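You operate a simulated robot arm through the tools that you are given. There is no shell and no other tool. Be economical: measure what you need, move in short steps, check, and stop when the job is done.

Carry out the task below with a simulated two-armed robot. There is one attempt and no reset: what you move stays moved.

## Task
When the black charger shows FULL, shelve the brown battery and put the teal one on charge in bay 2.
Fine: its socket is off while the flat plug moves, on again last; move the plug before you put the full battery on the upper shelf. Set down upright: what you pick out.

The check looks at the end state, three seconds after you hand in, the way a careful person would. Anything else that was tipped, shoved, dropped, spilled or broken makes it a failure.

## Robot
Two 7-joint arms with fingered hands on one trunk that stands fixed in place. Base frame: the origin is at the foot of the trunk, x ahead of it, y to its left, z up; the work surface is at about z = 800. Readings come in mm, degrees, newtons and seconds.
The left shoulder is at [70, 142, 1339], the right one opposite. With the tool pointing down near the work surface each hand reaches from about 100 to 720 mm from the base axis, measured 20 degrees to its own side. Payload 3.6 kg a hand.
Tool frame (each hand has its own): the origin (TCP) lies between the finger pads and is the grasp point; the fingertips stand 25 mm ahead of it; z points along the fingers, y is the line along which they close. Largest opening 88 mm; the body of the gripper starts 29 mm behind the TCP. The gripper is a hand of 5 fingers: y runs from the thumb to the fingers, the wrist lies at [-13, -97, -162] in the tool frame, and closing takes about 1.5 s.
Orientation is that of the tool frame in the base frame, as a unit quaternion [w, x, y, z]. With the fingers straight down and the wrist toward the robot, the tool's x, y and z point along [0, 1, 0], [1, 0, 0] and [0, 0, -1] of the base frame.

## Interface
- The arms move only by the tool step_arm. It takes "left_deltas", "right_deltas" or both (then of equal length, played together; a hand with none holds still); each is one flat list of numbers, 6 for each row, row after row: the shift along the tool's x, y, z in m, then the turn, a rotation vector about the tool's x, y, z in degrees. In form: [tx, ty, tz, rx, ry, rz, tx, ty, tz, rx, ry, rz, ...]. A call has 1 to 10 rows; each row is the pose to reach, as a shift and turn from the pose commanded when the call began, along the tool's axes at that moment. "left_fingers" and "right_fingers" are, for a hand that has rows, the opening in per cent of the stroke, from 0 (shut) to 100 (fully open), set as the call begins (left out, the last holds). Rows are played at 5 a second. More than 50 mm and 8.6 degrees between two rows, or a gripper value outside its range, and nothing of the call is played. A pose out of reach is approached as far as the arm can. The call stops where the force on the tool passes 40 N (or 10 N more than at its start, if that is more) or the arm is blocked; 0.2 s more then pass. The fingers move at their own pace (about 72 mm/s each) and stop on an object; they squeeze with about 29 N. The grip force told is the motor's: it shows also when the fingers shut on nothing. Time passes only in rows, and 0.2 s behind the last, so rows that repeat a pose let the fingers close. The reply holds the time, the measured pose of the TCP, the force on the tool along the base axes, the opening and the grip force, in the units named above and with some noise, with the torque about the TCP (base axes, N m) and any sound that the robot's microphone picked up.
- Cameras (640 x 400 px; columns grow to the right, rows downward): "scene" is now at [131.6, 39, 1573.7]; the picture's right is [0.42, -0.91, 0.00], its down [-0.48, -0.22, -0.85] and it looks along [0.77, 0.36, -0.52] (base axes); focal length 214 px, centre (320, 200). "left" rides on the left gripper at [-59, -79, -105] in its tool frame; the picture's right is [-0.73, -0.32, 0.61], its down [0.62, -0.68, 0.38] and it looks along [0.29, 0.66, 0.70] (tool axes); focal length 234 px, centre (320, 200). "right" rides on the right gripper at [59, -79, -105] in its tool frame; the picture's right is [-0.73, 0.32, -0.61], its down [-0.62, -0.68, 0.38] and it looks along [-0.29, 0.66, 0.70] (tool axes); focal length 234 px, centre (320, 200).
- capture(camera): a new picture of that camera. It takes no simulated time.
- lift_body(by): slides the trunk up (or, below 0, down) by that many mm; the arms and the scene camera ride with it, the base frame stays. It gives what a move gives, with no picture.
- set_fingers(index, middle, ring, little, thumb_bend, thumb_turn, hand): sets how far each is bent, from 0 (flat) to 1 (curled in); at 0.3 the hand is open as for a grip, at 0.7 the pads meet at the TCP. One left out holds its place. A second passes; each finger stops where it meets its share of the squeeze, and holds until it gets a number again. A gripper value or a shape takes the hand back. It gives what a move gives, with no picture; readings hold the bend of each and the force on index, middle, ring, little, thumb and palm. thumb_turn goes from beside the hand (0) to across from the fingers (1), as for a grip.
- set_grasp(shape, hand): the hand has 5 fingers and takes this shape, open, in about a second: jaw (thumb against the fingers, like two jaws); tri (thumb and two fingers); tip (a fingertip pinch); poke (one finger out to press); point (the index stretched); flat (the hand flat); cup (the hand cupped); fist (a fist). The gripper value then closes the fingers along that shape, each until it touches; the sizes above hold for jaw. It gives what a move gives, with no picture.
- head_to(pan, tilt): turns the head with the scene camera to pan (to the left, within 86 degrees either way) and tilt (down, from -29 to 69), counted from straight ahead of the robot. It gives what a move gives.
- measure_at(camera, pixels): for up to 12 pixels [column, row] of the newest picture of that camera ("zoom" is the newest enlarged one), the place [x, y, z] in the base frame of the surface seen there, good to about 2 mm. It takes no simulated time.
- inspect(camera, box): a new picture of the part [left, top, right, bottom] of that camera's present view, enlarged. It takes no simulated time.
- close_job(): hands the job in; it is judged then, once.

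Keep the steps short. Do not move on a guess: measure, check each grasp and each placing, and mend mistakes. In all there are 80 turns and 56 pictures (those below and enlarged ones count). Leave the grippers open and the arms clear of the work at the hand-in unless told otherwise, and finish with a single line.

The tools are called after "Request:" as a command line: name --argument value ..., lists and objects as JSON in quotes. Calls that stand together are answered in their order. step_arm: Moves the arms, as the interface text tells. Its arguments: {"type":"object","properties":{"left_deltas":{"type":"array"},"left_fingers":{"type":"number"},"right_deltas":{"type":"array"},"right_fingers":{"type":"number"}},"required":[]} The other tools are called the same way: lift_body (by) slides the trunk up or down; set_grasp (shape, hand) gives the hand a shape; set_fingers (index, middle, ring, little, thumb_bend, thumb_turn, hand) moves the fingers one by one; head_to (pan, tilt) turns the head that bears the scene camera; capture (camera) takes a picture; measure_at (camera, pixels) gives the place of the surface under pixels of a picture; inspect (camera, box) takes an enlarged picture of a part of a camera's view; close_job () hands the job in.

At the start:

```text
clock: 0.0
left_position: [308.5, 318.7, 1544.3]
left_tcp_rot: [0.0, 0.707, 0.707, 0.0]
left_wrist_force: [-0.1, -0.1, -0.7]
left_wrist_torque: [-0.04, -0.01, 0.0]
left_opening: 87.7
left_gripper_force: 0.0
left_shape: jaw
left_bend: [0.3, 0.3, 0.3, 0.3, 0.3, 0.98]
left_finger forces: [0.1, 0.0, 0.1, 0.0, 0.1, 0.0]
right_position: [472.8, 9.1, 1511.6]
right_tcp_rot: [0.0, 0.707, 0.707, 0.0]
right_wrist_force: [0.6, -0.2, -1.0]
right_wrist_torque: [0.03, 0.0, 0.01]
right_opening: 87.6
right_gripper_force: 0.1
right_shape: jaw
right_bend: [0.3, 0.3, 0.3, 0.3, 0.3, 0.98]
right_finger forces: [0.0, 0.0, 0.0, 0.0, 0.0, 0.0]
trunk travel left (down, up): [-875.0, 65.0]
head pan, tilt: [25.0, 31.6]
```

scene: 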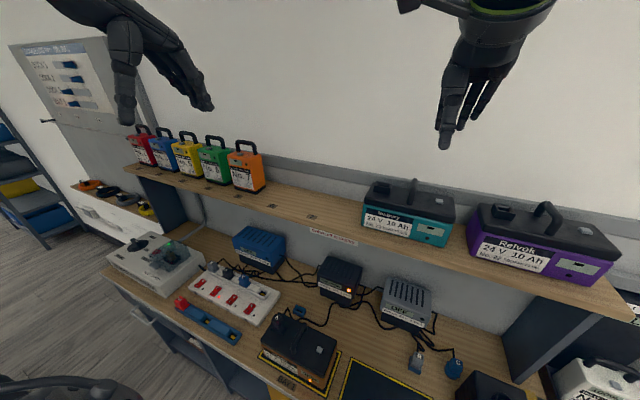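
right: 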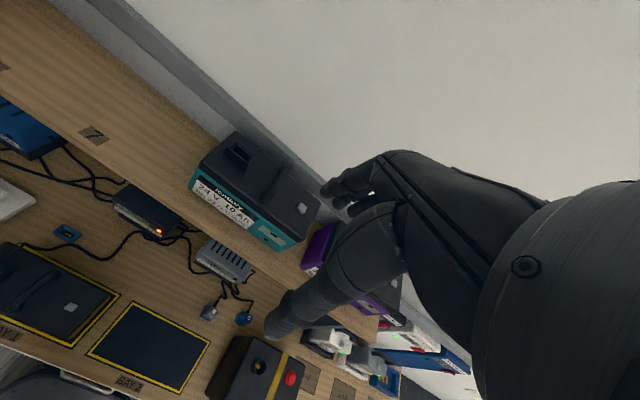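
left: 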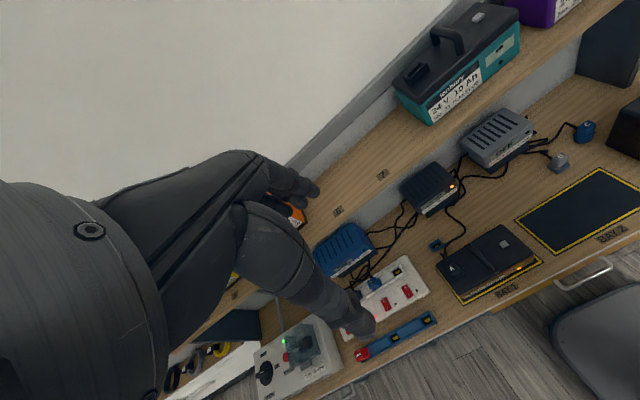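

I see the bench with chargers, a power strip, bays, and batteries on the upper shelf. I'll enlarge the middle and left of the scene view first.

Request:
inspect --camera "scene" --box '[170, 220, 350, 400]'

Request:
inspect --camera "scene" --box '[310, 170, 640, 400]'

Request:
inspect --camera "scene" --box '[10, 30, 290, 210]'

```text
2.22 times, centred on (260, 310) of scene
```

zoom: 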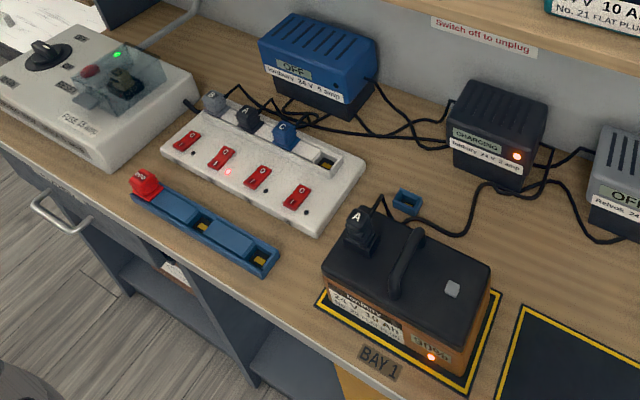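

```text
1.74 times, centred on (475, 285) of scene
```

zoom: 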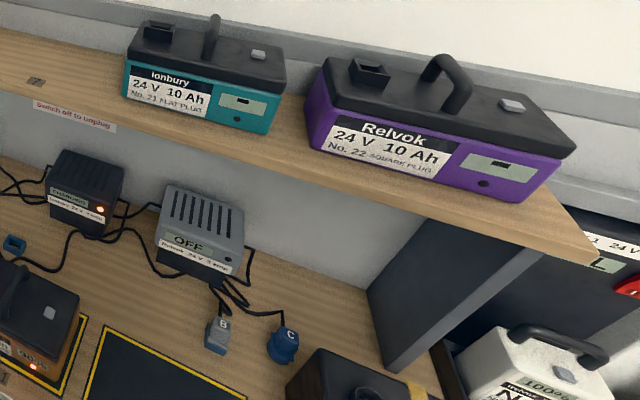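

```text
2.22 times, centred on (150, 120) of scene
```

zoom: 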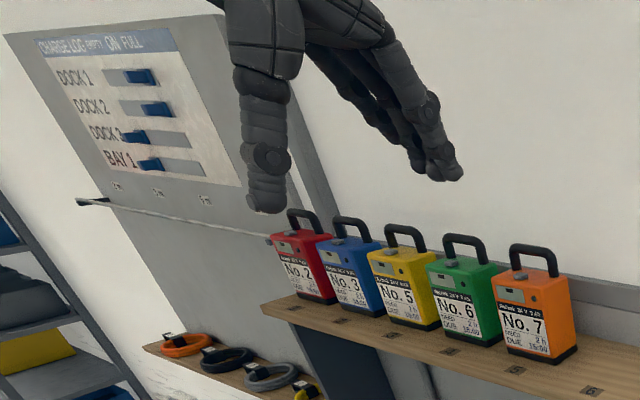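

The black charger reads CHARGING and the brown battery in Bay 1 reads about 90%. I'll turn the head to see the bench squarely and take a new picture.

Request:
head_to --pan 12 --tilt 50

Request:
capture --camera "scene"

```text
clock: 0.8
left_position: [308.3, 318.5, 1544.7]
left_tcp_rot: [0.0, 0.707, 0.707, 0.0]
left_wrist_force: [-0.2, 0.3, 0.3]
left_wrist_torque: [0.0, 0.03, -0.04]
left_opening: 87.8
left_gripper_force: 0.1
left_shape: jaw
left_bend: [0.3, 0.3, 0.3, 0.3, 0.3, 0.98]
left_finger forces: [0.0, 0.0, 0.0, 0.0, 0.1, 0.1]
right_position: [472.8, 9.3, 1513.3]
right_tcp_rot: [0.0, 0.707, 0.707, -0.001]
right_wrist_force: [0.5, 0.0, 0.3]
right_wrist_torque: [-0.05, 0.02, -0.03]
right_opening: 87.8
right_gripper_force: 0.1
right_shape: jaw
right_bend: [0.3, 0.3, 0.3, 0.3, 0.3, 0.98]
right_finger forces: [0.1, 0.1, 0.0, 0.0, 0.0, 0.0]
trunk travel left (down, up): [-875.0, 65.0]
head pan, tilt: [12.0, 50.0]
```

```text
49 pictures are left
```

scene: 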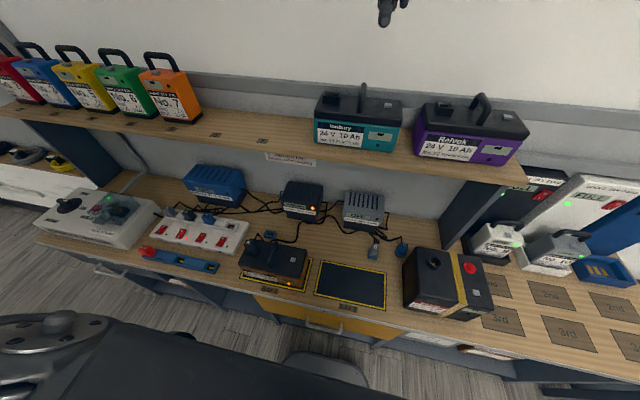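

Next I'll enlarge the strip, Bay 1 and the chargers, then the teal battery and the bench's right side.

Request:
inspect --camera "scene" --box '[145, 195, 265, 275]'

Request:
measure_at --camera "scene" --pixels '[[253, 246], [277, 246], [303, 252], [240, 278], [299, 290], [320, 262], [384, 272], [318, 293], [383, 308], [350, 285], [302, 190], [270, 232]]'

Request:
inspect --camera "scene" --box '[225, 170, 405, 320]'

Request:
inspect --camera "scene" --box '[250, 80, 540, 180]'

Request:
measure_at --camera "scene" --pixels '[[334, 98], [362, 95], [385, 102], [316, 140], [395, 150], [318, 112], [397, 122], [363, 85], [160, 125], [210, 137], [262, 145], [240, 120]]'

```text
5.00 times, centred on (205, 235) of scene
```

zoom: 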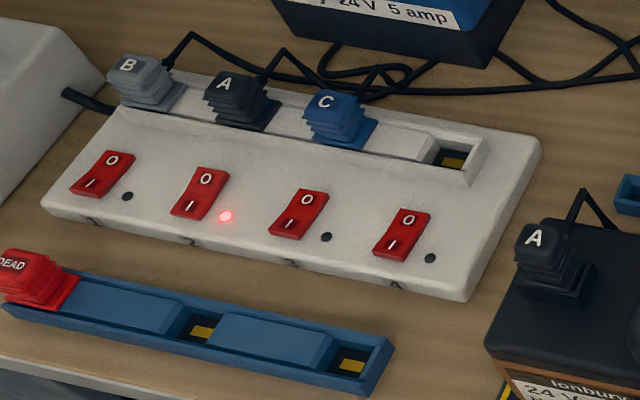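

```text
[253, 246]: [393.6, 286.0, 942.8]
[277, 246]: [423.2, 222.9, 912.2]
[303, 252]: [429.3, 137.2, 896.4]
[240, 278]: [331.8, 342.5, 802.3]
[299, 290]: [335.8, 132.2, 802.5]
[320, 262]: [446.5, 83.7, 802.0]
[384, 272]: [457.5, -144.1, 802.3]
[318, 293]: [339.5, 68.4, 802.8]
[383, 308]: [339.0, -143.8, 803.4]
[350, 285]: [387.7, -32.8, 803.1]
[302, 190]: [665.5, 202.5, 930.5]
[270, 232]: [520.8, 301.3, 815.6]
```

```text
2.67 times, centred on (315, 245) of scene
```

zoom: 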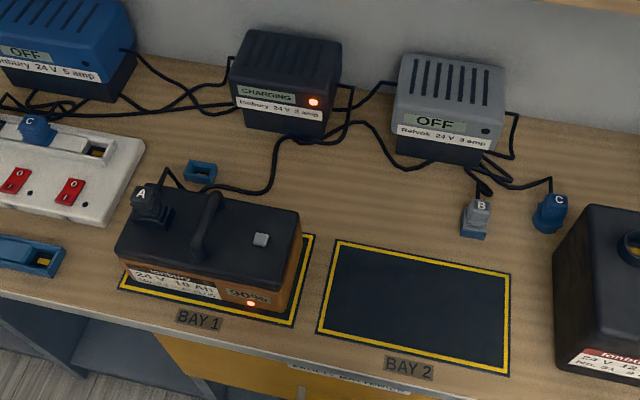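

```text
2.21 times, centred on (395, 130) of scene
```

zoom: 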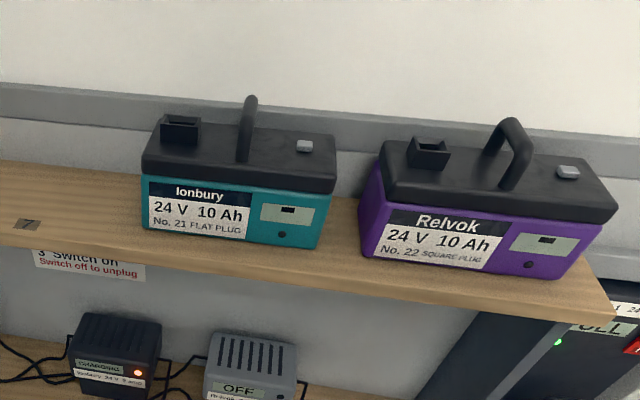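

```text
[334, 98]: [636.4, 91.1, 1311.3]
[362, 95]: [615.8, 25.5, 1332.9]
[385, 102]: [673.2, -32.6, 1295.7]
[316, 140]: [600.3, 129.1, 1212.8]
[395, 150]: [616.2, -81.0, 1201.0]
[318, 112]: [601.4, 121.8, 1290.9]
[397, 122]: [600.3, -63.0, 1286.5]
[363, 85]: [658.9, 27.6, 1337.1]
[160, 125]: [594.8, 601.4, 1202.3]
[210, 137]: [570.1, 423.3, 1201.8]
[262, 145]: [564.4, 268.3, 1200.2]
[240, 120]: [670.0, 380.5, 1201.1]
```

I need to read the brown battery's label, the sign under the shelf, the shelf tags and the charge log in detail.

Request:
inspect --camera "scene" --box '[232, 235, 312, 300]'

Request:
inspect --camera "scene" --box '[260, 135, 330, 222]'

Request:
inspect --camera "scene" --box '[130, 90, 330, 170]'

```text
6.15 times, centred on (272, 268) of scene
```

zoom: 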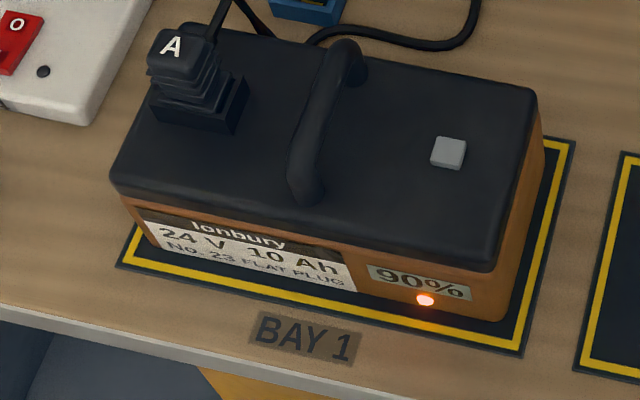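

```text
4.60 times, centred on (295, 178) of scene
```

zoom: 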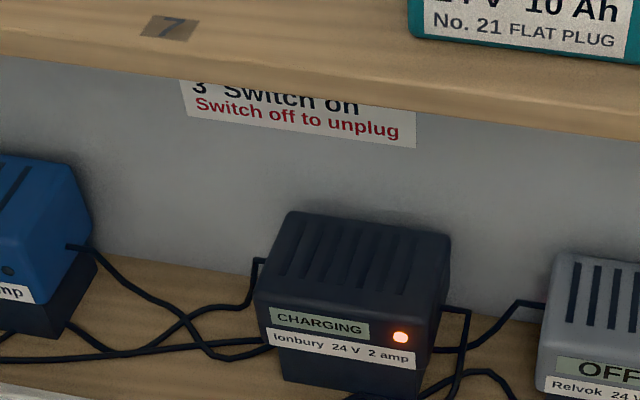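

```text
3.20 times, centred on (230, 130) of scene
```

zoom: 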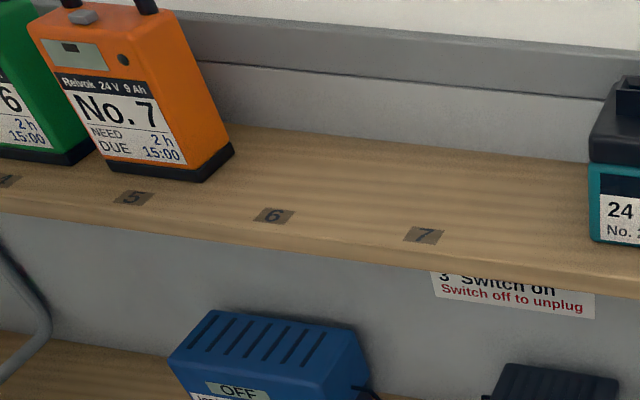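

Brown is No. 23, flat plug, 90%, and its charger is CHARGING. Only LED 2 on the strip is lit, and that socket holds plug A (black). I'll measure the switches and strip plugs, and set the left hand to poke.

Request:
measure_at --camera "scene" --pixels '[[182.4, 230.6], [179, 236.4], [186, 238], [162, 227], [202, 234], [189, 215], [171, 211], [210, 219], [152, 222], [225, 240], [193, 243], [265, 235]]'

Request:
set_grasp --hand "left" --shape "poke"

Request:
step_arm --left_deltas '[0.03, 0.0, 0.05, 0, 0, 0, 0.06, 0.0, 0.1, 0, 0, 0, 0.09, 0.0, 0.14, 0, 0, 0, 0.12, 0.0, 0.18, 0, 0, 0, 0.14, 0.0, 0.22, 0, 0, 0, 0.16, 0.0, 0.26, 0, 0, 0, 0.18, 0.0, 0.3, 0, 0, 0, 0.19, 0.0, 0.34, 0, 0, 0, 0.2, 0.0, 0.38, 0, 0, 0, 0.2, 0.0, 0.42, 0, 0, 0]'

Request:
capture --camera "scene"

```text
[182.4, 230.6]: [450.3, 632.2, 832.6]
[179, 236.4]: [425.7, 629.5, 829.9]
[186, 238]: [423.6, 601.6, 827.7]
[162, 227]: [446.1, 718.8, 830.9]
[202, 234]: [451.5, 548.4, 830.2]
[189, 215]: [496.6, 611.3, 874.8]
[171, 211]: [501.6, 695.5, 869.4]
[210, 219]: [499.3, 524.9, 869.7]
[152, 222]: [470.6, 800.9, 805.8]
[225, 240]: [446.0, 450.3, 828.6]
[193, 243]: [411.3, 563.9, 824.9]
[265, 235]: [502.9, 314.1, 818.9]
```

```text
clock: 1.7
left_position: [307.9, 318.0, 1544.4]
left_tcp_rot: [0.0, 0.707, 0.707, 0.0]
left_wrist_force: [0.0, -0.1, 0.1]
left_wrist_torque: [0.01, -0.02, -0.01]
left_opening: 0.0
left_gripper_force: 0.1
left_shape: poke
left_bend: [0.7, 0.7, 0.99, 0.99, 1.0, 1.0]
left_finger forces: [0.0, 0.0, 0.1, 0.0, 0.0, 0.1]
right_position: [472.5, 9.9, 1512.1]
right_tcp_rot: [-0.001, 0.707, 0.707, 0.0]
right_wrist_force: [-0.9, -0.4, -0.2]
right_wrist_torque: [-0.04, -0.03, -0.02]
right_opening: 87.7
right_gripper_force: 0.0
right_shape: jaw
right_bend: [0.3, 0.3, 0.3, 0.3, 0.3, 0.98]
right_finger forces: [0.0, 0.0, 0.0, 0.1, 0.0, 0.0]
trunk travel left (down, up): [-875.0, 65.0]
head pan, tilt: [12.0, 50.0]
```

```text
refused: row 1 steps farther than a row can; nothing moved
```

```text
42 pictures are left
```

scene: 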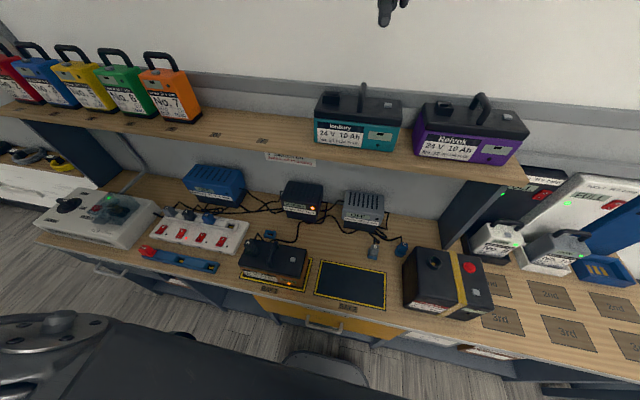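

Row limits are 50 mm each. I'll move the left hand to the left and down, in smaller rows, toward above the strip.

Request:
step_arm --left_deltas '[0.025, 0.005, 0.042, 0, 0, 0, 0.05, 0.01, 0.084, 0, 0, 0, 0.075, 0.015, 0.126, 0, 0, 0, 0.1, 0.02, 0.168, 0, 0, 0, 0.125, 0.025, 0.21, 0, 0, 0, 0.15, 0.03, 0.252, 0, 0, 0, 0.175, 0.035, 0.294, 0, 0, 0, 0.2, 0.04, 0.336, 0, 0, 0, 0.225, 0.045, 0.378, 0, 0, 0, 0.25, 0.05, 0.42, 0, 0, 0]'

Request:
step_arm --left_deltas '[0.02, 0.006, 0.04, 0, 0, 0, 0.04, 0.012, 0.08, 0, 0, 0, 0.06, 0.018, 0.11, 0, 0, 0, 0.063, 0.02, 0.14, 0, 0, 0]'

Request:
capture --camera "left"

Request:
capture --camera "scene"

```text
clock: 3.9
left_position: [362.2, 571.4, 1123.4]
left_tcp_rot: [0.0, 0.707, 0.707, 0.0]
left_wrist_force: [0.4, -0.4, 0.0]
left_wrist_torque: [-0.02, -0.01, 0.03]
left_opening: 0.0
left_gripper_force: 0.1
left_shape: poke
left_bend: [0.7, 0.7, 0.99, 0.99, 1.0, 1.0]
left_finger forces: [0.0, 0.0, 0.0, 0.0, 0.0, 0.0]
right_position: [474.5, 13.1, 1512.4]
right_tcp_rot: [0.0, 0.707, 0.707, -0.001]
right_wrist_force: [-0.1, 0.1, 0.0]
right_wrist_torque: [-0.01, -0.01, -0.02]
right_opening: 87.6
right_gripper_force: 0.1
right_shape: jaw
right_bend: [0.3, 0.3, 0.3, 0.3, 0.3, 0.98]
right_finger forces: [0.0, 0.0, 0.0, 0.0, 0.1, 0.0]
trunk travel left (down, up): [-875.0, 65.0]
head pan, tilt: [12.0, 50.0]
```

```text
clock: 4.9
left_position: [377.5, 633.5, 985.3]
left_tcp_rot: [-0.001, 0.707, 0.707, 0.001]
left_wrist_force: [0.0, 0.3, 0.3]
left_wrist_torque: [0.0, -0.01, 0.0]
left_opening: 0.0
left_gripper_force: 0.0
left_shape: poke
left_bend: [0.7, 0.7, 0.99, 0.99, 1.0, 1.0]
left_finger forces: [0.0, 0.1, 0.0, 0.0, 0.1, 0.0]
right_position: [473.5, 9.4, 1512.0]
right_tcp_rot: [0.0, 0.707, 0.708, 0.0]
right_wrist_force: [0.1, -0.6, 0.2]
right_wrist_torque: [-0.01, 0.01, -0.03]
right_opening: 87.4
right_gripper_force: 0.1
right_shape: jaw
right_bend: [0.3, 0.3, 0.3, 0.3, 0.3, 0.98]
right_finger forces: [0.1, 0.1, 0.1, 0.1, 0.0, 0.1]
trunk travel left (down, up): [-875.0, 65.0]
head pan, tilt: [12.0, 50.0]
```

```text
41 pictures are left
```

left: 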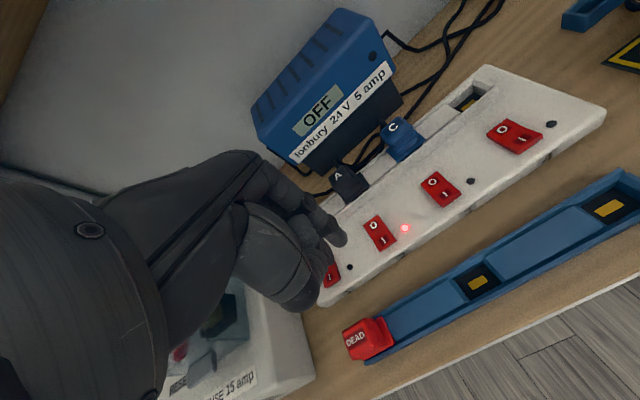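

```text
40 pictures are left
```

scene: 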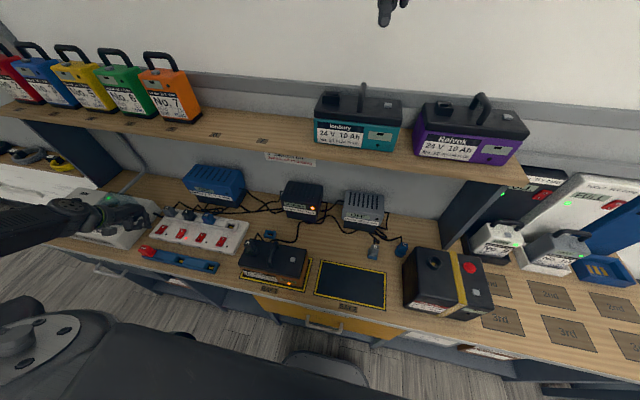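

Looking at the left picture, the fingertip is near (338,240). I'll measure it and check the charger.

Request:
measure_at --camera "left" --pixels '[[338, 240], [341, 243], [332, 232], [320, 225], [312, 215], [374, 227], [384, 241]]'

Request:
inspect --camera "scene" --box '[225, 170, 345, 310]'

Request:
inspect --camera "left" --box '[230, 130, 430, 290]'

```text
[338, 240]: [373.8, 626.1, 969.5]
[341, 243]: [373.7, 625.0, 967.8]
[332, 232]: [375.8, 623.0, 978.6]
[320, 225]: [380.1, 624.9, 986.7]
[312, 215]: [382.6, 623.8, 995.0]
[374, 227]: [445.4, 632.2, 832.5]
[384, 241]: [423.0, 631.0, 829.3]
```

```text
2.86 times, centred on (285, 240) of scene
```

zoom: 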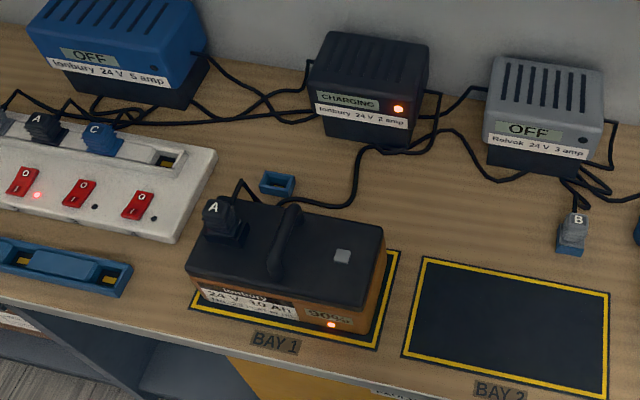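

```text
2.50 times, centred on (330, 210) of left
```

zoom: 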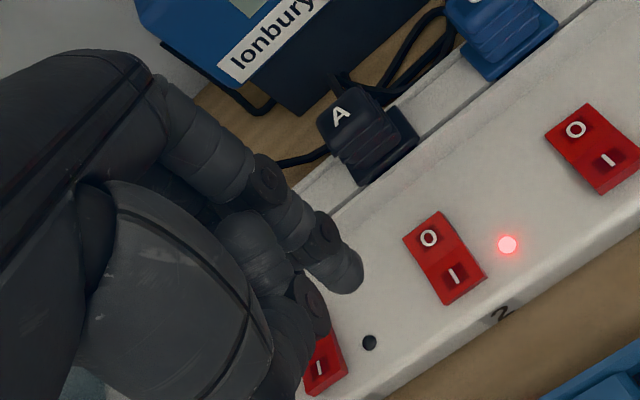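

Fingertip is about (-4,-8,-20) from the left TCP. Charger still says CHARGING. While waiting I'll curl the left middle finger so one tip stands alone, and turn the right hand 90° so its fingers can close along y on the battery handles.

Request:
set_fingers --hand "left" --middle 1.0

Request:
step_arm --right_deltas '[0, 0, 0, 0, 0, -8.2, 0, 0, 0, 0, 0, -16.4, 0, 0, 0, 0, 0, -24.6, 0, 0, 0, 0, 0, -32.8, 0, 0, 0, 0, 0, -41, 0, 0, 0, 0, 0, -49.2, 0, 0, 0, 0, 0, -57.4, 0, 0, 0, 0, 0, -65.6, 0, 0, 0, 0, 0, -73.8, 0, 0, 0, 0, 0, -82]'

Request:
step_arm --right_deltas '[0, 0, 0, 0, 0, -8, 0, 0, 0, 0, 0, -8, 0, 0, 0, 0, 0, -8, 0, 0, 0, 0, 0, -8, 0, 0, 0, 0, 0, -8, 0, 0, 0, 0, 0, -8]'

Request:
inspect --camera "scene" --box '[225, 170, 345, 310]'

```text
clock: 5.9
left_position: [377.6, 632.6, 984.3]
left_tcp_rot: [0.0, 0.707, 0.707, 0.0]
left_wrist_force: [-0.2, 0.2, 0.8]
left_wrist_torque: [0.03, 0.01, -0.02]
left_opening: 22.8
left_gripper_force: 0.1
left_shape: fingers
left_bend: [0.7, 1.0, 0.99, 0.99, 1.0, 1.0]
left_finger forces: [0.0, 0.0, 0.1, 0.0, 0.1, 0.0]
right_position: [472.6, 11.1, 1512.8]
right_tcp_rot: [0.0, 0.707, 0.707, 0.0]
right_wrist_force: [0.7, 0.4, -1.0]
right_wrist_torque: [-0.01, -0.01, 0.01]
right_opening: 87.8
right_gripper_force: 0.1
right_shape: jaw
right_bend: [0.3, 0.3, 0.3, 0.3, 0.3, 0.98]
right_finger forces: [0.1, 0.1, 0.1, 0.0, 0.0, 0.0]
trunk travel left (down, up): [-875.0, 65.0]
head pan, tilt: [12.0, 50.0]
```

```text
clock: 8.1
left_position: [377.8, 633.5, 984.4]
left_tcp_rot: [0.0, 0.707, 0.707, 0.0]
left_wrist_force: [0.6, 1.1, 0.0]
left_wrist_torque: [-0.02, 0.0, 0.01]
left_opening: 22.5
left_gripper_force: 0.1
left_shape: fingers
left_bend: [0.7, 1.0, 0.99, 0.99, 1.0, 1.0]
left_finger forces: [0.1, 0.0, 0.0, 0.0, 0.0, 0.1]
right_position: [472.4, 10.0, 1512.1]
right_tcp_rot: [0.001, 0.07, 0.998, 0.0]
right_wrist_force: [-0.2, -0.3, 0.0]
right_wrist_torque: [0.02, 0.03, -0.01]
right_opening: 88.0
right_gripper_force: 0.1
right_shape: jaw
right_bend: [0.3, 0.3, 0.3, 0.3, 0.3, 0.98]
right_finger forces: [0.0, 0.1, 0.0, 0.0, 0.0, 0.1]
trunk travel left (down, up): [-875.0, 65.0]
head pan, tilt: [12.0, 50.0]
```

```text
clock: 9.5
left_position: [377.7, 633.4, 984.9]
left_tcp_rot: [0.0, 0.707, 0.707, 0.0]
left_wrist_force: [0.1, -0.3, 0.6]
left_wrist_torque: [-0.01, 0.01, 0.01]
left_opening: 22.5
left_gripper_force: 0.0
left_shape: fingers
left_bend: [0.7, 1.0, 0.99, 0.99, 1.0, 1.0]
left_finger forces: [0.0, 0.1, 0.0, 0.1, 0.0, 0.0]
right_position: [473.1, 9.4, 1511.9]
right_tcp_rot: [0.001, 0.001, 1.0, 0.001]
right_wrist_force: [0.5, -0.8, 0.3]
right_wrist_torque: [0.08, -0.02, -0.01]
right_opening: 87.7
right_gripper_force: 0.0
right_shape: jaw
right_bend: [0.3, 0.3, 0.3, 0.3, 0.3, 0.98]
right_finger forces: [0.0, 0.1, 0.0, 0.0, 0.0, 0.1]
trunk travel left (down, up): [-875.0, 65.0]
head pan, tilt: [12.0, 50.0]
```

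```text
2.86 times, centred on (285, 240) of scene
```

zoom: 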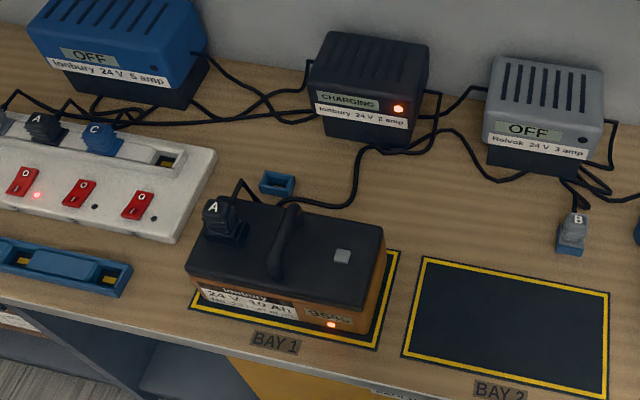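

The display reads about 95%. I'll measure the brown battery's corners, handle and plug in the zoom, meanwhile shift the right hand over the teal handle (about x 640, y 26).

Request:
measure_at --camera "zoom" --pixels '[[381, 238], [361, 302], [190, 268], [295, 209], [285, 240], [275, 268], [342, 252], [213, 205], [225, 215], [240, 235], [208, 235], [280, 182]]'

Request:
step_arm --right_deltas '[-0.04, 0.004, 0.01, 0, 0, 0, -0.08, 0.008, 0.02, 0, 0, 0, -0.12, 0.012, 0.03, 0, 0, 0, -0.145, 0.016, 0.04, 0, 0, 0, -0.17, 0.016, 0.05, 0, 0, 0]'

Request:
capture --camera "right"

Request:
inspect --camera "scene" --box '[225, 170, 345, 310]'

```text
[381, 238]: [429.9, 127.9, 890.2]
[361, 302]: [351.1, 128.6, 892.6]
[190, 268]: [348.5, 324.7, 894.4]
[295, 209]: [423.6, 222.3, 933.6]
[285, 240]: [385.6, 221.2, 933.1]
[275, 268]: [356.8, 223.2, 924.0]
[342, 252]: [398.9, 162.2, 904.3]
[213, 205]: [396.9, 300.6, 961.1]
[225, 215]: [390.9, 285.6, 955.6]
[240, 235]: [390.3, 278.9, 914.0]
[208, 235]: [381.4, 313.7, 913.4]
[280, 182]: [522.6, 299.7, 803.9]
```

```text
clock: 10.7
left_position: [379.0, 633.6, 984.4]
left_tcp_rot: [0.0, 0.707, 0.707, 0.0]
left_wrist_force: [-0.7, -0.2, 0.1]
left_wrist_torque: [0.0, -0.03, -0.02]
left_opening: 22.7
left_gripper_force: 0.1
left_shape: fingers
left_bend: [0.7, 1.0, 0.99, 0.99, 1.0, 1.0]
left_finger forces: [0.0, 0.0, 0.0, 0.0, 0.1, 0.0]
right_position: [567.8, 23.3, 1420.7]
right_tcp_rot: [0.0, 0.002, 1.0, 0.0]
right_wrist_force: [0.3, -0.1, -0.3]
right_wrist_torque: [0.0, 0.0, 0.03]
right_opening: 87.8
right_gripper_force: 0.1
right_shape: jaw
right_bend: [0.3, 0.3, 0.3, 0.3, 0.3, 0.98]
right_finger forces: [0.1, 0.1, 0.1, 0.0, 0.0, 0.1]
right hand out of reach, approached as far as the arm can: row 1, 2, 3, 4, 5
trunk travel left (down, up): [-875.0, 65.0]
head pan, tilt: [12.0, 50.0]
```

```text
36 pictures are left
```

right: 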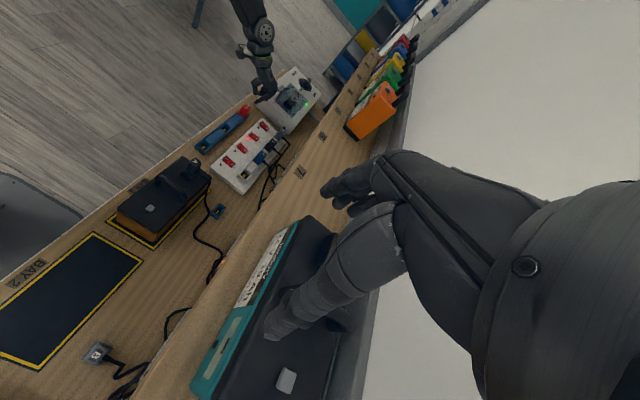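

```text
2.86 times, centred on (285, 240) of scene
```

zoom: 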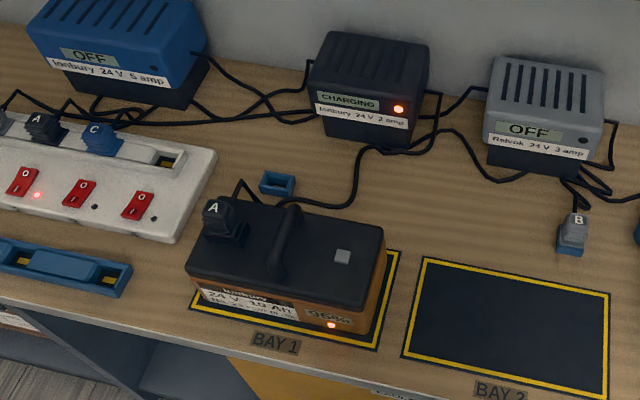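

96% and rising; the right arm can't reach the shelf at this height (it stopped at x 568), so the trunk will need raising for that later, plus a slight tilt. The switch needs a lower trunk for the left arm. I'll pull the right hand back, then lower the trunk 250 mm.

Request:
step_arm --right_deltas '[0.04, 0, 0, 0, 0, 0, 0.08, 0, 0, 0, 0, 0, 0.12, 0, 0, 0, 0, 0, 0.16, 0, 0, 0, 0, 0, 0.2, 0, 0, 0, 0, 0, 0.24, 0, 0, 0, 0, 0]'

Request:
step_arm --left_deltas '[0, 0, -0.045, 0, 0, 0, 0, 0, -0.09, 0, 0, 0, 0, 0, -0.135, 0, 0, 0, 0, 0, -0.18, 0, 0, 0, 0, 0, -0.225, 0, 0, 0]'

Request:
lift_body --by -250

Request:
capture --camera "scene"

```text
clock: 12.1
left_position: [377.0, 633.4, 983.7]
left_tcp_rot: [0.0, 0.707, 0.707, -0.001]
left_wrist_force: [-0.6, 0.2, 0.4]
left_wrist_torque: [0.0, -0.01, 0.0]
left_opening: 22.7
left_gripper_force: 0.1
left_shape: fingers
left_bend: [0.7, 1.0, 0.99, 0.99, 1.0, 1.0]
left_finger forces: [0.1, 0.0, 0.0, 0.0, 0.0, 0.1]
right_position: [325.8, 26.2, 1418.7]
right_tcp_rot: [0.0, 0.001, 1.0, -0.001]
right_wrist_force: [-0.3, 0.8, 0.3]
right_wrist_torque: [-0.03, 0.0, -0.01]
right_opening: 87.5
right_gripper_force: 0.0
right_shape: jaw
right_bend: [0.3, 0.3, 0.3, 0.3, 0.3, 0.98]
right_finger forces: [0.0, 0.1, 0.0, 0.0, 0.0, 0.0]
trunk travel left (down, up): [-875.0, 65.0]
head pan, tilt: [12.0, 50.0]
```

```text
clock: 13.3
left_position: [379.8, 630.9, 1209.6]
left_tcp_rot: [0.0, 0.707, 0.707, 0.0]
left_wrist_force: [0.4, 0.1, -0.4]
left_wrist_torque: [0.03, -0.05, 0.02]
left_opening: 22.8
left_gripper_force: 0.0
left_shape: fingers
left_bend: [0.7, 1.0, 0.99, 0.99, 1.0, 1.0]
left_finger forces: [0.0, 0.1, 0.0, 0.0, 0.1, 0.1]
right_position: [326.2, 24.8, 1419.4]
right_tcp_rot: [0.0, 0.0, 1.0, 0.0]
right_wrist_force: [-0.3, 0.2, 0.6]
right_wrist_torque: [0.01, 0.0, -0.01]
right_opening: 88.0
right_gripper_force: 0.0
right_shape: jaw
right_bend: [0.3, 0.3, 0.3, 0.3, 0.3, 0.98]
right_finger forces: [0.0, 0.0, 0.0, 0.0, 0.0, 0.1]
trunk travel left (down, up): [-875.0, 65.0]
head pan, tilt: [12.0, 50.0]
```

```text
clock: 15.9
left_position: [379.6, 631.4, 959.8]
left_tcp_rot: [0.0, 0.707, 0.707, 0.0]
left_wrist_force: [0.2, -0.1, -0.1]
left_wrist_torque: [0.0, -0.01, 0.0]
left_opening: 22.4
left_gripper_force: 0.0
left_shape: fingers
left_bend: [0.7, 1.0, 0.99, 0.99, 1.0, 1.0]
left_finger forces: [0.0, 0.0, 0.0, 0.0, 0.0, 0.1]
right_position: [326.2, 25.1, 1168.6]
right_tcp_rot: [0.0, 0.0, 1.0, 0.0]
right_wrist_force: [-0.3, 0.0, 0.3]
right_wrist_torque: [-0.04, -0.01, 0.0]
right_opening: 87.7
right_gripper_force: 0.0
right_shape: jaw
right_bend: [0.3, 0.3, 0.3, 0.3, 0.3, 0.98]
right_finger forces: [0.0, 0.0, 0.0, 0.0, 0.0, 0.0]
trunk travel left (down, up): [-625.0, 315.0]
head pan, tilt: [12.0, 50.0]
```

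```text
34 pictures are left
```

scene: 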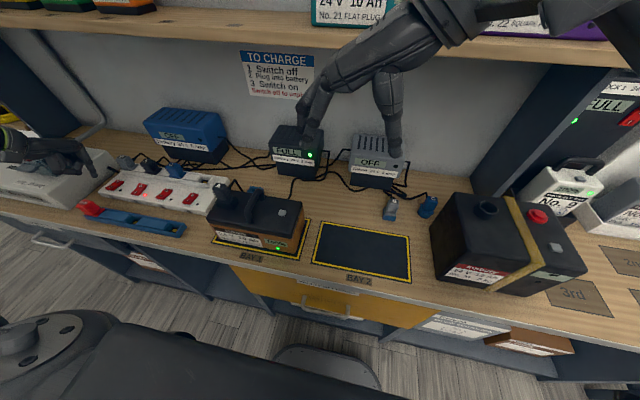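

The charger now shows FULL (green). I'll bring the left fingertip above the O end of switch 2 (450,632,833), still 25 mm clear, then look.

Request:
step_arm --left_deltas '[0.004, 0.036, 0.0, 0, 0, 0, 0.008, 0.072, 0.0, 0, 0, 0, 0.008, 0.072, 0.04, 0, 0, 0, 0.008, 0.072, 0.08, 0, 0, 0]'

Request:
inspect --camera "left" --box '[230, 130, 430, 290]'

```text
clock: 16.9
left_position: [455.2, 640.5, 877.7]
left_tcp_rot: [0.001, 0.708, 0.706, -0.001]
left_wrist_force: [-0.7, 1.0, -0.4]
left_wrist_torque: [0.0, 0.02, 0.0]
left_opening: 22.5
left_gripper_force: 0.0
left_shape: fingers
left_bend: [0.7, 1.0, 0.99, 0.99, 1.0, 1.0]
left_finger forces: [0.1, 0.1, 0.1, 0.0, 0.0, 0.0]
right_position: [327.3, 26.3, 1168.0]
right_tcp_rot: [-0.001, -0.001, 1.0, -0.001]
right_wrist_force: [0.8, 0.4, -0.5]
right_wrist_torque: [-0.02, 0.0, 0.01]
right_opening: 87.6
right_gripper_force: 0.1
right_shape: jaw
right_bend: [0.3, 0.3, 0.3, 0.3, 0.3, 0.98]
right_finger forces: [0.1, 0.0, 0.0, 0.1, 0.1, 0.1]
trunk travel left (down, up): [-625.0, 315.0]
head pan, tilt: [12.0, 50.0]
```

```text
2.50 times, centred on (330, 210) of left
```

zoom: 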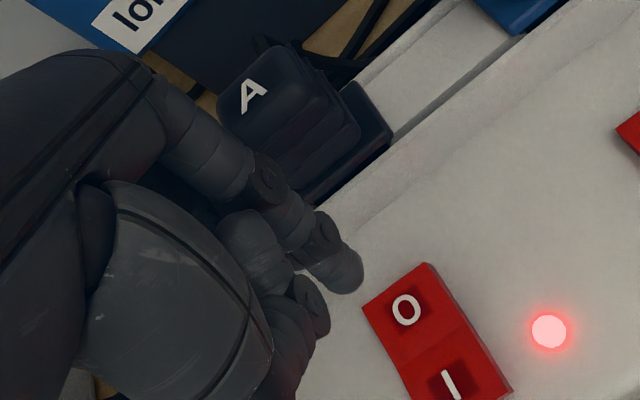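

The tip (355,288 in the zoom) hangs above the O end; I'll measure the tip, knuckle, plug and O mark to be sure.

Request:
measure_at --camera "zoom" --pixels '[[352, 288], [345, 275], [315, 320], [265, 185], [240, 160], [255, 95], [350, 140], [405, 310], [380, 312], [425, 268], [448, 383], [320, 300]]'

```text
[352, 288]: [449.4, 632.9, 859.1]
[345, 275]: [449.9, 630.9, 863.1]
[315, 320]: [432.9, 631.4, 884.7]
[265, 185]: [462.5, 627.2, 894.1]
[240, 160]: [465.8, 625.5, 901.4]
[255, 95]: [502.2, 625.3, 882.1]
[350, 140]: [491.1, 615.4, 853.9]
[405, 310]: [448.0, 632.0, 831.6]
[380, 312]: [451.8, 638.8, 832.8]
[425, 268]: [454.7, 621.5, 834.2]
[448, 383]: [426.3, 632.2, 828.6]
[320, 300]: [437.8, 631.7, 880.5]
```

The tip sits at (449,632,858), right over the O mark at (448,632,832). I'll press down slowly, then back up.

Request:
step_arm --left_deltas '[0, 0, 0.015, 0, 0, 0, 0, 0, 0.022, 0, 0, 0, 0, 0, 0.027, 0, 0, 0, 0, 0, 0.03, 0, 0, 0, 0, 0, 0.032, 0, 0, 0]'

Request:
inspect --camera "left" --box '[230, 130, 430, 290]'

```text
clock: 18.1
left_position: [452.8, 636.4, 854.7]
left_tcp_rot: [0.002, 0.707, 0.708, 0.006]
left_wrist_force: [11.9, 5.4, 39.3]
left_wrist_torque: [-0.1, -0.35, 0.06]
left_opening: 21.5
left_gripper_force: 21.0
left_shape: fingers
left_bend: [0.7, 1.0, 0.99, 0.99, 1.0, 1.0]
left_finger forces: [41.1, 0.1, 0.1, 0.0, 0.0, 0.1]
right_position: [324.0, 20.1, 1169.7]
right_tcp_rot: [0.001, 0.0, 1.0, 0.003]
right_wrist_force: [-0.7, 0.0, -0.8]
right_wrist_torque: [0.02, 0.01, -0.01]
right_opening: 87.8
right_gripper_force: 0.0
right_shape: jaw
right_bend: [0.3, 0.3, 0.3, 0.3, 0.3, 0.98]
right_finger forces: [0.1, 0.0, 0.1, 0.0, 0.0, 0.0]
trunk travel left (down, up): [-625.0, 315.0]
head pan, tilt: [12.0, 50.0]
```

```text
2.50 times, centred on (330, 210) of left
```

zoom: 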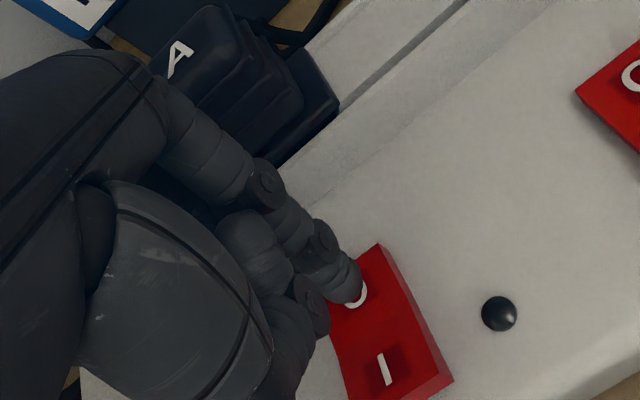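

LED 2 is out, so socket 2 is off. I'll lift the left hand clear and back, then raise the trunk fully for the shelf.

Request:
step_arm --left_deltas '[0, 0, -0.04, 0, 0, 0, 0, 0, -0.08, 0, 0, 0, 0, -0.045, -0.1, 0, 0, 0, 0, -0.09, -0.1, 0, 0, 0, 0, -0.12, -0.1, 0, 0, 0]'

Request:
lift_body --by 315

Request:
capture --camera "scene"

```text
clock: 19.3
left_position: [331.9, 636.9, 946.7]
left_tcp_rot: [0.002, 0.707, 0.707, 0.0]
left_wrist_force: [0.6, 0.0, -0.8]
left_wrist_torque: [-0.01, 0.02, 0.02]
left_opening: 22.6
left_gripper_force: 0.1
left_shape: fingers
left_bend: [0.7, 1.0, 0.99, 0.99, 1.0, 1.0]
left_finger forces: [0.0, 0.0, 0.1, 0.0, 0.0, 0.1]
right_position: [326.0, 25.8, 1168.8]
right_tcp_rot: [0.0, 0.001, 1.0, 0.001]
right_wrist_force: [-0.1, -0.3, -0.4]
right_wrist_torque: [0.0, -0.01, 0.04]
right_opening: 87.8
right_gripper_force: 0.0
right_shape: jaw
right_bend: [0.3, 0.3, 0.3, 0.3, 0.3, 0.98]
right_finger forces: [0.0, 0.0, 0.1, 0.0, 0.0, 0.0]
trunk travel left (down, up): [-625.0, 315.0]
head pan, tilt: [12.0, 50.0]
```

```text
clock: 22.4
left_position: [332.5, 637.8, 1262.8]
left_tcp_rot: [0.0, 0.707, 0.707, 0.0]
left_wrist_force: [-0.1, -0.4, -0.2]
left_wrist_torque: [-0.01, 0.0, 0.02]
left_opening: 22.7
left_gripper_force: 0.1
left_shape: fingers
left_bend: [0.7, 1.0, 0.99, 0.99, 1.0, 1.0]
left_finger forces: [0.0, 0.0, 0.1, 0.1, 0.0, 0.0]
right_position: [327.3, 25.1, 1483.8]
right_tcp_rot: [0.0, 0.0, 1.0, -0.001]
right_wrist_force: [-0.3, 0.1, 1.0]
right_wrist_torque: [0.01, -0.03, -0.03]
right_opening: 87.6
right_gripper_force: 0.1
right_shape: jaw
right_bend: [0.3, 0.3, 0.3, 0.3, 0.3, 0.98]
right_finger forces: [0.1, 0.0, 0.1, 0.0, 0.0, 0.0]
trunk travel left (down, up): [-940.0, 0.0]
head pan, tilt: [12.0, 50.0]
```

```text
31 pictures are left
```

scene: 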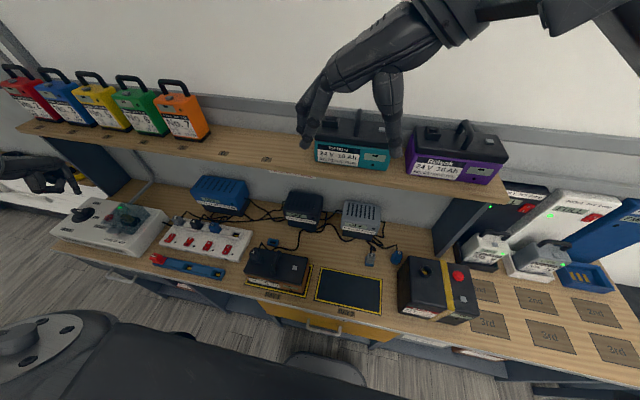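

Socket 2 is dark. I'll swing the right hand out over the teal handle (641, 26) with a 22° forward tilt, at z≈1410, fully open.

Request:
step_arm --right_deltas '[-0.04, 0, 0.01, 0, -7.5, 0, -0.08, 0, 0.02, 0, -15, 0, -0.12, 0, 0.03, 0, -22, 0, -0.16, 0, 0.04, 0, -22, 0, -0.2, 0, 0.05, 0, -22, 0, -0.24, 0.001, 0.06, 0, -22, 0, -0.28, 0.001, 0.068, 0, -22, 0, -0.314, 0.001, 0.072, 0, -22, 0]' --right_fingers 100

Request:
capture --camera "right"

Request:
inspect --camera "scene" --box '[260, 40, 480, 200]'

```text
clock: 24.2
left_position: [333.5, 638.8, 1261.5]
left_tcp_rot: [0.0, 0.707, 0.707, 0.0]
left_wrist_force: [-0.5, 0.7, -0.4]
left_wrist_torque: [0.0, -0.05, -0.01]
left_opening: 22.7
left_gripper_force: 0.1
left_shape: fingers
left_bend: [0.7, 1.0, 0.99, 0.99, 1.0, 1.0]
left_finger forces: [0.1, 0.0, 0.0, 0.0, 0.0, 0.1]
right_position: [641.0, 29.0, 1411.9]
right_tcp_rot: [0.19, 0.0, 0.982, -0.001]
right_wrist_force: [-0.3, 0.4, -0.2]
right_wrist_torque: [0.01, 0.01, 0.04]
right_opening: 87.6
right_gripper_force: 0.0
right_shape: jaw
right_bend: [0.3, 0.3, 0.3, 0.3, 0.3, 0.98]
right_finger forces: [0.0, 0.0, 0.0, 0.0, 0.0, 0.0]
trunk travel left (down, up): [-940.0, 0.0]
head pan, tilt: [12.0, 50.0]
```

```text
30 pictures are left
```

right: 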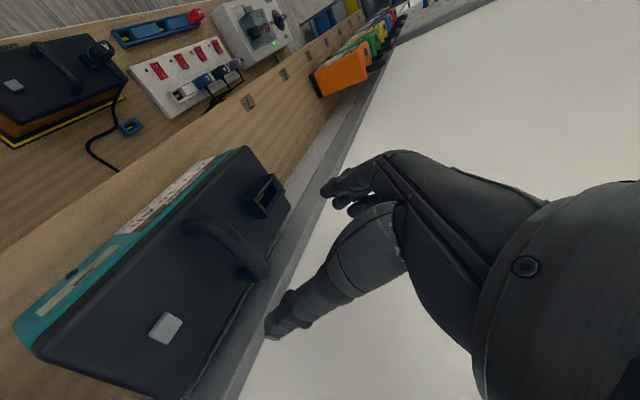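

```text
2.50 times, centred on (370, 120) of scene
```

zoom: 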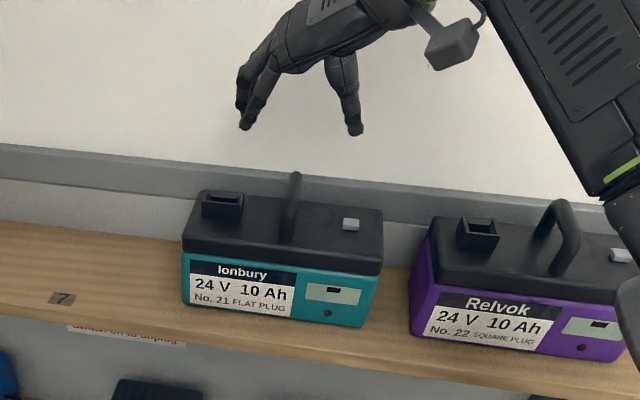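

The reach works. I'll measure the teal handle and body in the right-hand picture.

Request:
measure_at --camera "right" --pixels '[[195, 222], [215, 230], [238, 245], [262, 268], [38, 345], [190, 392], [245, 152], [285, 205], [265, 190], [168, 325], [262, 180], [300, 255]]'

```text
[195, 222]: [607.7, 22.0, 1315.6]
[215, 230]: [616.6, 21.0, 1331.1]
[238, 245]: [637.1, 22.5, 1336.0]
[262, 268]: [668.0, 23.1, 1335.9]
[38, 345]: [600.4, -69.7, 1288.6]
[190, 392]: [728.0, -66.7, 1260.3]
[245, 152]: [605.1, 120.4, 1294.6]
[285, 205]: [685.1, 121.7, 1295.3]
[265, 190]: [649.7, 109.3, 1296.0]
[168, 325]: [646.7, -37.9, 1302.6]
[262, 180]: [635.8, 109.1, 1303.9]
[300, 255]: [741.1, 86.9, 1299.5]
```

Handle axis is at x≈645, y≈26, top 1337, lid 1294. I'll lower the open hand straight down so the TCP is at about z 1335.

Request:
step_arm --right_deltas '[0.01, -0.003, 0.03, 0, 0, 0, 0.018, -0.003, 0.055, 0, 0, 0, 0.023, -0.003, 0.067, 0, 0, 0, 0.025, -0.003, 0.073, 0, 0, 0, 0.025, -0.003, 0.073, 0, 0, 0]'

Request:
inspect --camera "scene" --box '[290, 70, 430, 180]'

```text
clock: 25.4
left_position: [332.4, 636.7, 1262.1]
left_tcp_rot: [0.0, 0.707, 0.707, -0.001]
left_wrist_force: [0.2, -0.7, 0.1]
left_wrist_torque: [0.02, 0.03, -0.02]
left_opening: 22.6
left_gripper_force: 0.1
left_shape: fingers
left_bend: [0.7, 1.0, 0.99, 0.99, 1.0, 1.0]
left_finger forces: [0.0, 0.0, 0.0, 0.0, 0.0, 0.0]
right_position: [644.0, 23.6, 1337.3]
right_tcp_rot: [0.191, 0.0, 0.982, 0.001]
right_wrist_force: [0.1, -2.0, 2.7]
right_wrist_torque: [0.11, 0.02, 0.03]
right_opening: 87.9
right_gripper_force: 0.0
right_shape: jaw
right_bend: [0.3, 0.3, 0.3, 0.3, 0.3, 0.98]
right_finger forces: [2.8, 0.0, 0.1, 0.0, 0.1, 0.1]
trunk travel left (down, up): [-940.0, 0.0]
head pan, tilt: [12.0, 50.0]
```

```text
3.64 times, centred on (360, 125) of scene
```

zoom: 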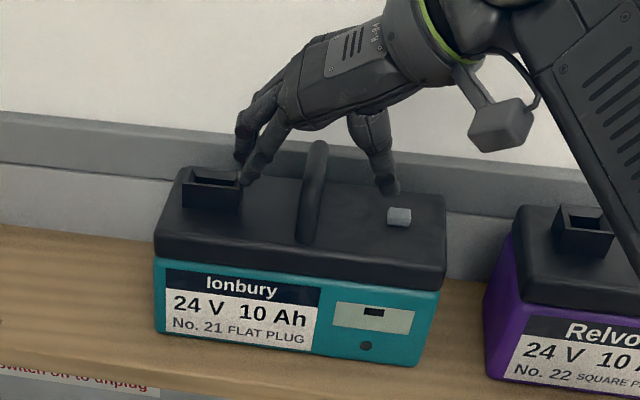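

The index fingertip just brushes the socket block (2.8 N). I'll rise 12 mm, half-close, then come down again to z≈1335.

Request:
step_arm --right_deltas '[-0.0045, 0, -0.011, 0, 0, 0, -0.0045, 0.002, -0.011, 0, 0, 0]'

Request:
step_arm --right_deltas '[0, 0, 0, 0, 0, 0, 0, 0, 0, 0, 0, 0, 0, 0, 0, 0, 0, 0, 0.0025, 0, 0.0055, 0, 0, 0, 0.0049, 0, 0.0121, 0, 0, 0, 0.0049, 0, 0.0121, 0, 0, 0]' --right_fingers 50

Request:
inspect --camera "scene" --box '[290, 70, 430, 180]'

```text
clock: 26.0
left_position: [332.5, 637.8, 1262.4]
left_tcp_rot: [0.0, 0.707, 0.707, 0.0]
left_wrist_force: [-0.8, 0.1, 0.1]
left_wrist_torque: [0.01, -0.02, -0.02]
left_opening: 22.7
left_gripper_force: 0.0
left_shape: fingers
left_bend: [0.7, 1.0, 0.99, 0.99, 1.0, 1.0]
left_finger forces: [0.0, 0.0, 0.1, 0.0, 0.0, 0.0]
right_position: [643.9, 26.0, 1347.3]
right_tcp_rot: [0.191, -0.001, 0.982, 0.001]
right_wrist_force: [0.3, 0.3, -0.5]
right_wrist_torque: [-0.01, -0.01, -0.01]
right_opening: 87.9
right_gripper_force: 0.1
right_shape: jaw
right_bend: [0.3, 0.3, 0.3, 0.3, 0.3, 0.98]
right_finger forces: [0.1, 0.0, 0.0, 0.0, 0.0, 0.0]
trunk travel left (down, up): [-940.0, 0.0]
head pan, tilt: [12.0, 50.0]
```

```text
clock: 27.4
left_position: [332.7, 637.2, 1262.7]
left_tcp_rot: [0.0, 0.707, 0.707, 0.0]
left_wrist_force: [-0.7, 0.0, -1.0]
left_wrist_torque: [-0.01, 0.0, 0.01]
left_opening: 22.6
left_gripper_force: 0.0
left_shape: fingers
left_bend: [0.7, 1.0, 0.99, 0.99, 1.0, 1.0]
left_finger forces: [0.0, 0.1, 0.1, 0.0, 0.0, 0.1]
right_position: [645.0, 25.3, 1333.4]
right_tcp_rot: [0.191, 0.001, 0.982, 0.0]
right_wrist_force: [-0.6, -0.2, -0.5]
right_wrist_torque: [0.01, 0.0, -0.03]
right_opening: 44.2
right_gripper_force: 0.0
right_shape: jaw
right_bend: [0.74, 0.44, 0.41, 0.41, 0.69, 1.0]
right_finger forces: [0.0, 0.1, 0.1, 0.0, 0.0, 0.1]
trunk travel left (down, up): [-940.0, 0.0]
head pan, tilt: [12.0, 50.0]
```

```text
3.64 times, centred on (360, 125) of scene
```

zoom: 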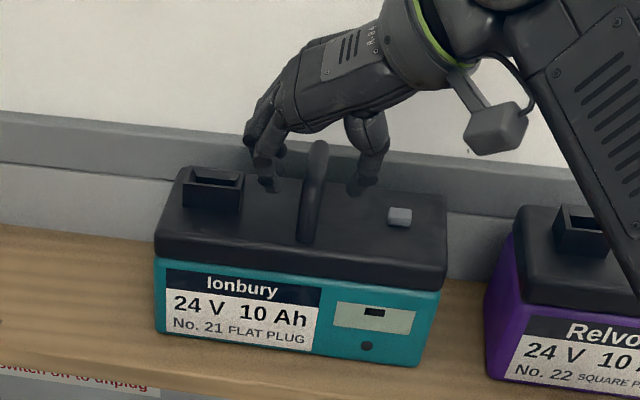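

No contact now. I'll close on the handle.

Request:
step_arm --right_deltas '[0, 0, 0, 0, 0, 0, 0, 0, 0, 0, 0, 0, 0, 0, 0, 0, 0, 0, 0, 0, 0, 0, 0, 0, 0, 0, 0, 0, 0, 0, 0, 0, 0, 0, 0, 0, 0, 0, 0, 0, 0, 0, 0, 0, 0, 0, 0, 0, 0, 0, 0, 0, 0, 0]' --right_fingers 0

Request:
inspect --camera "scene" --box '[290, 70, 430, 180]'

```text
clock: 29.4
left_position: [334.3, 637.3, 1261.9]
left_tcp_rot: [0.0, 0.707, 0.707, 0.0]
left_wrist_force: [0.2, -0.1, 0.2]
left_wrist_torque: [-0.05, -0.02, -0.05]
left_opening: 22.6
left_gripper_force: 0.1
left_shape: fingers
left_bend: [0.7, 1.0, 0.99, 0.99, 1.0, 1.0]
left_finger forces: [0.1, 0.0, 0.0, 0.0, 0.0, 0.0]
right_position: [646.3, 26.0, 1332.8]
right_tcp_rot: [0.19, 0.002, 0.982, 0.0]
right_wrist_force: [-0.1, -0.2, 1.3]
right_wrist_torque: [0.01, 0.0, 0.12]
right_opening: 4.4
right_gripper_force: 29.6
right_shape: jaw
right_bend: [0.71, 0.71, 0.62, 0.7, 0.74, 1.0]
right_finger forces: [8.5, 5.3, 3.0, 2.2, 26.1, 0.0]
trunk travel left (down, up): [-940.0, 0.0]
head pan, tilt: [12.0, 50.0]
```

```text
3.64 times, centred on (360, 125) of scene
```

zoom: 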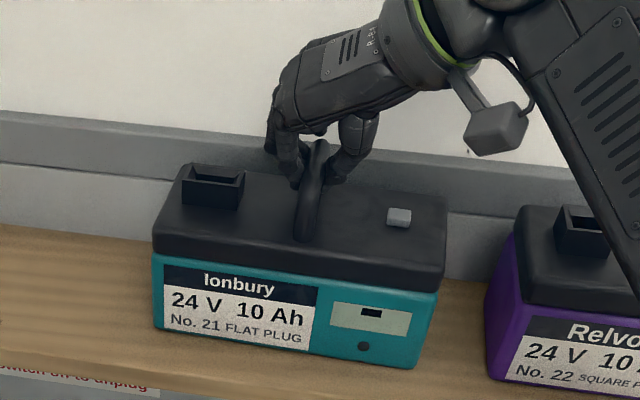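

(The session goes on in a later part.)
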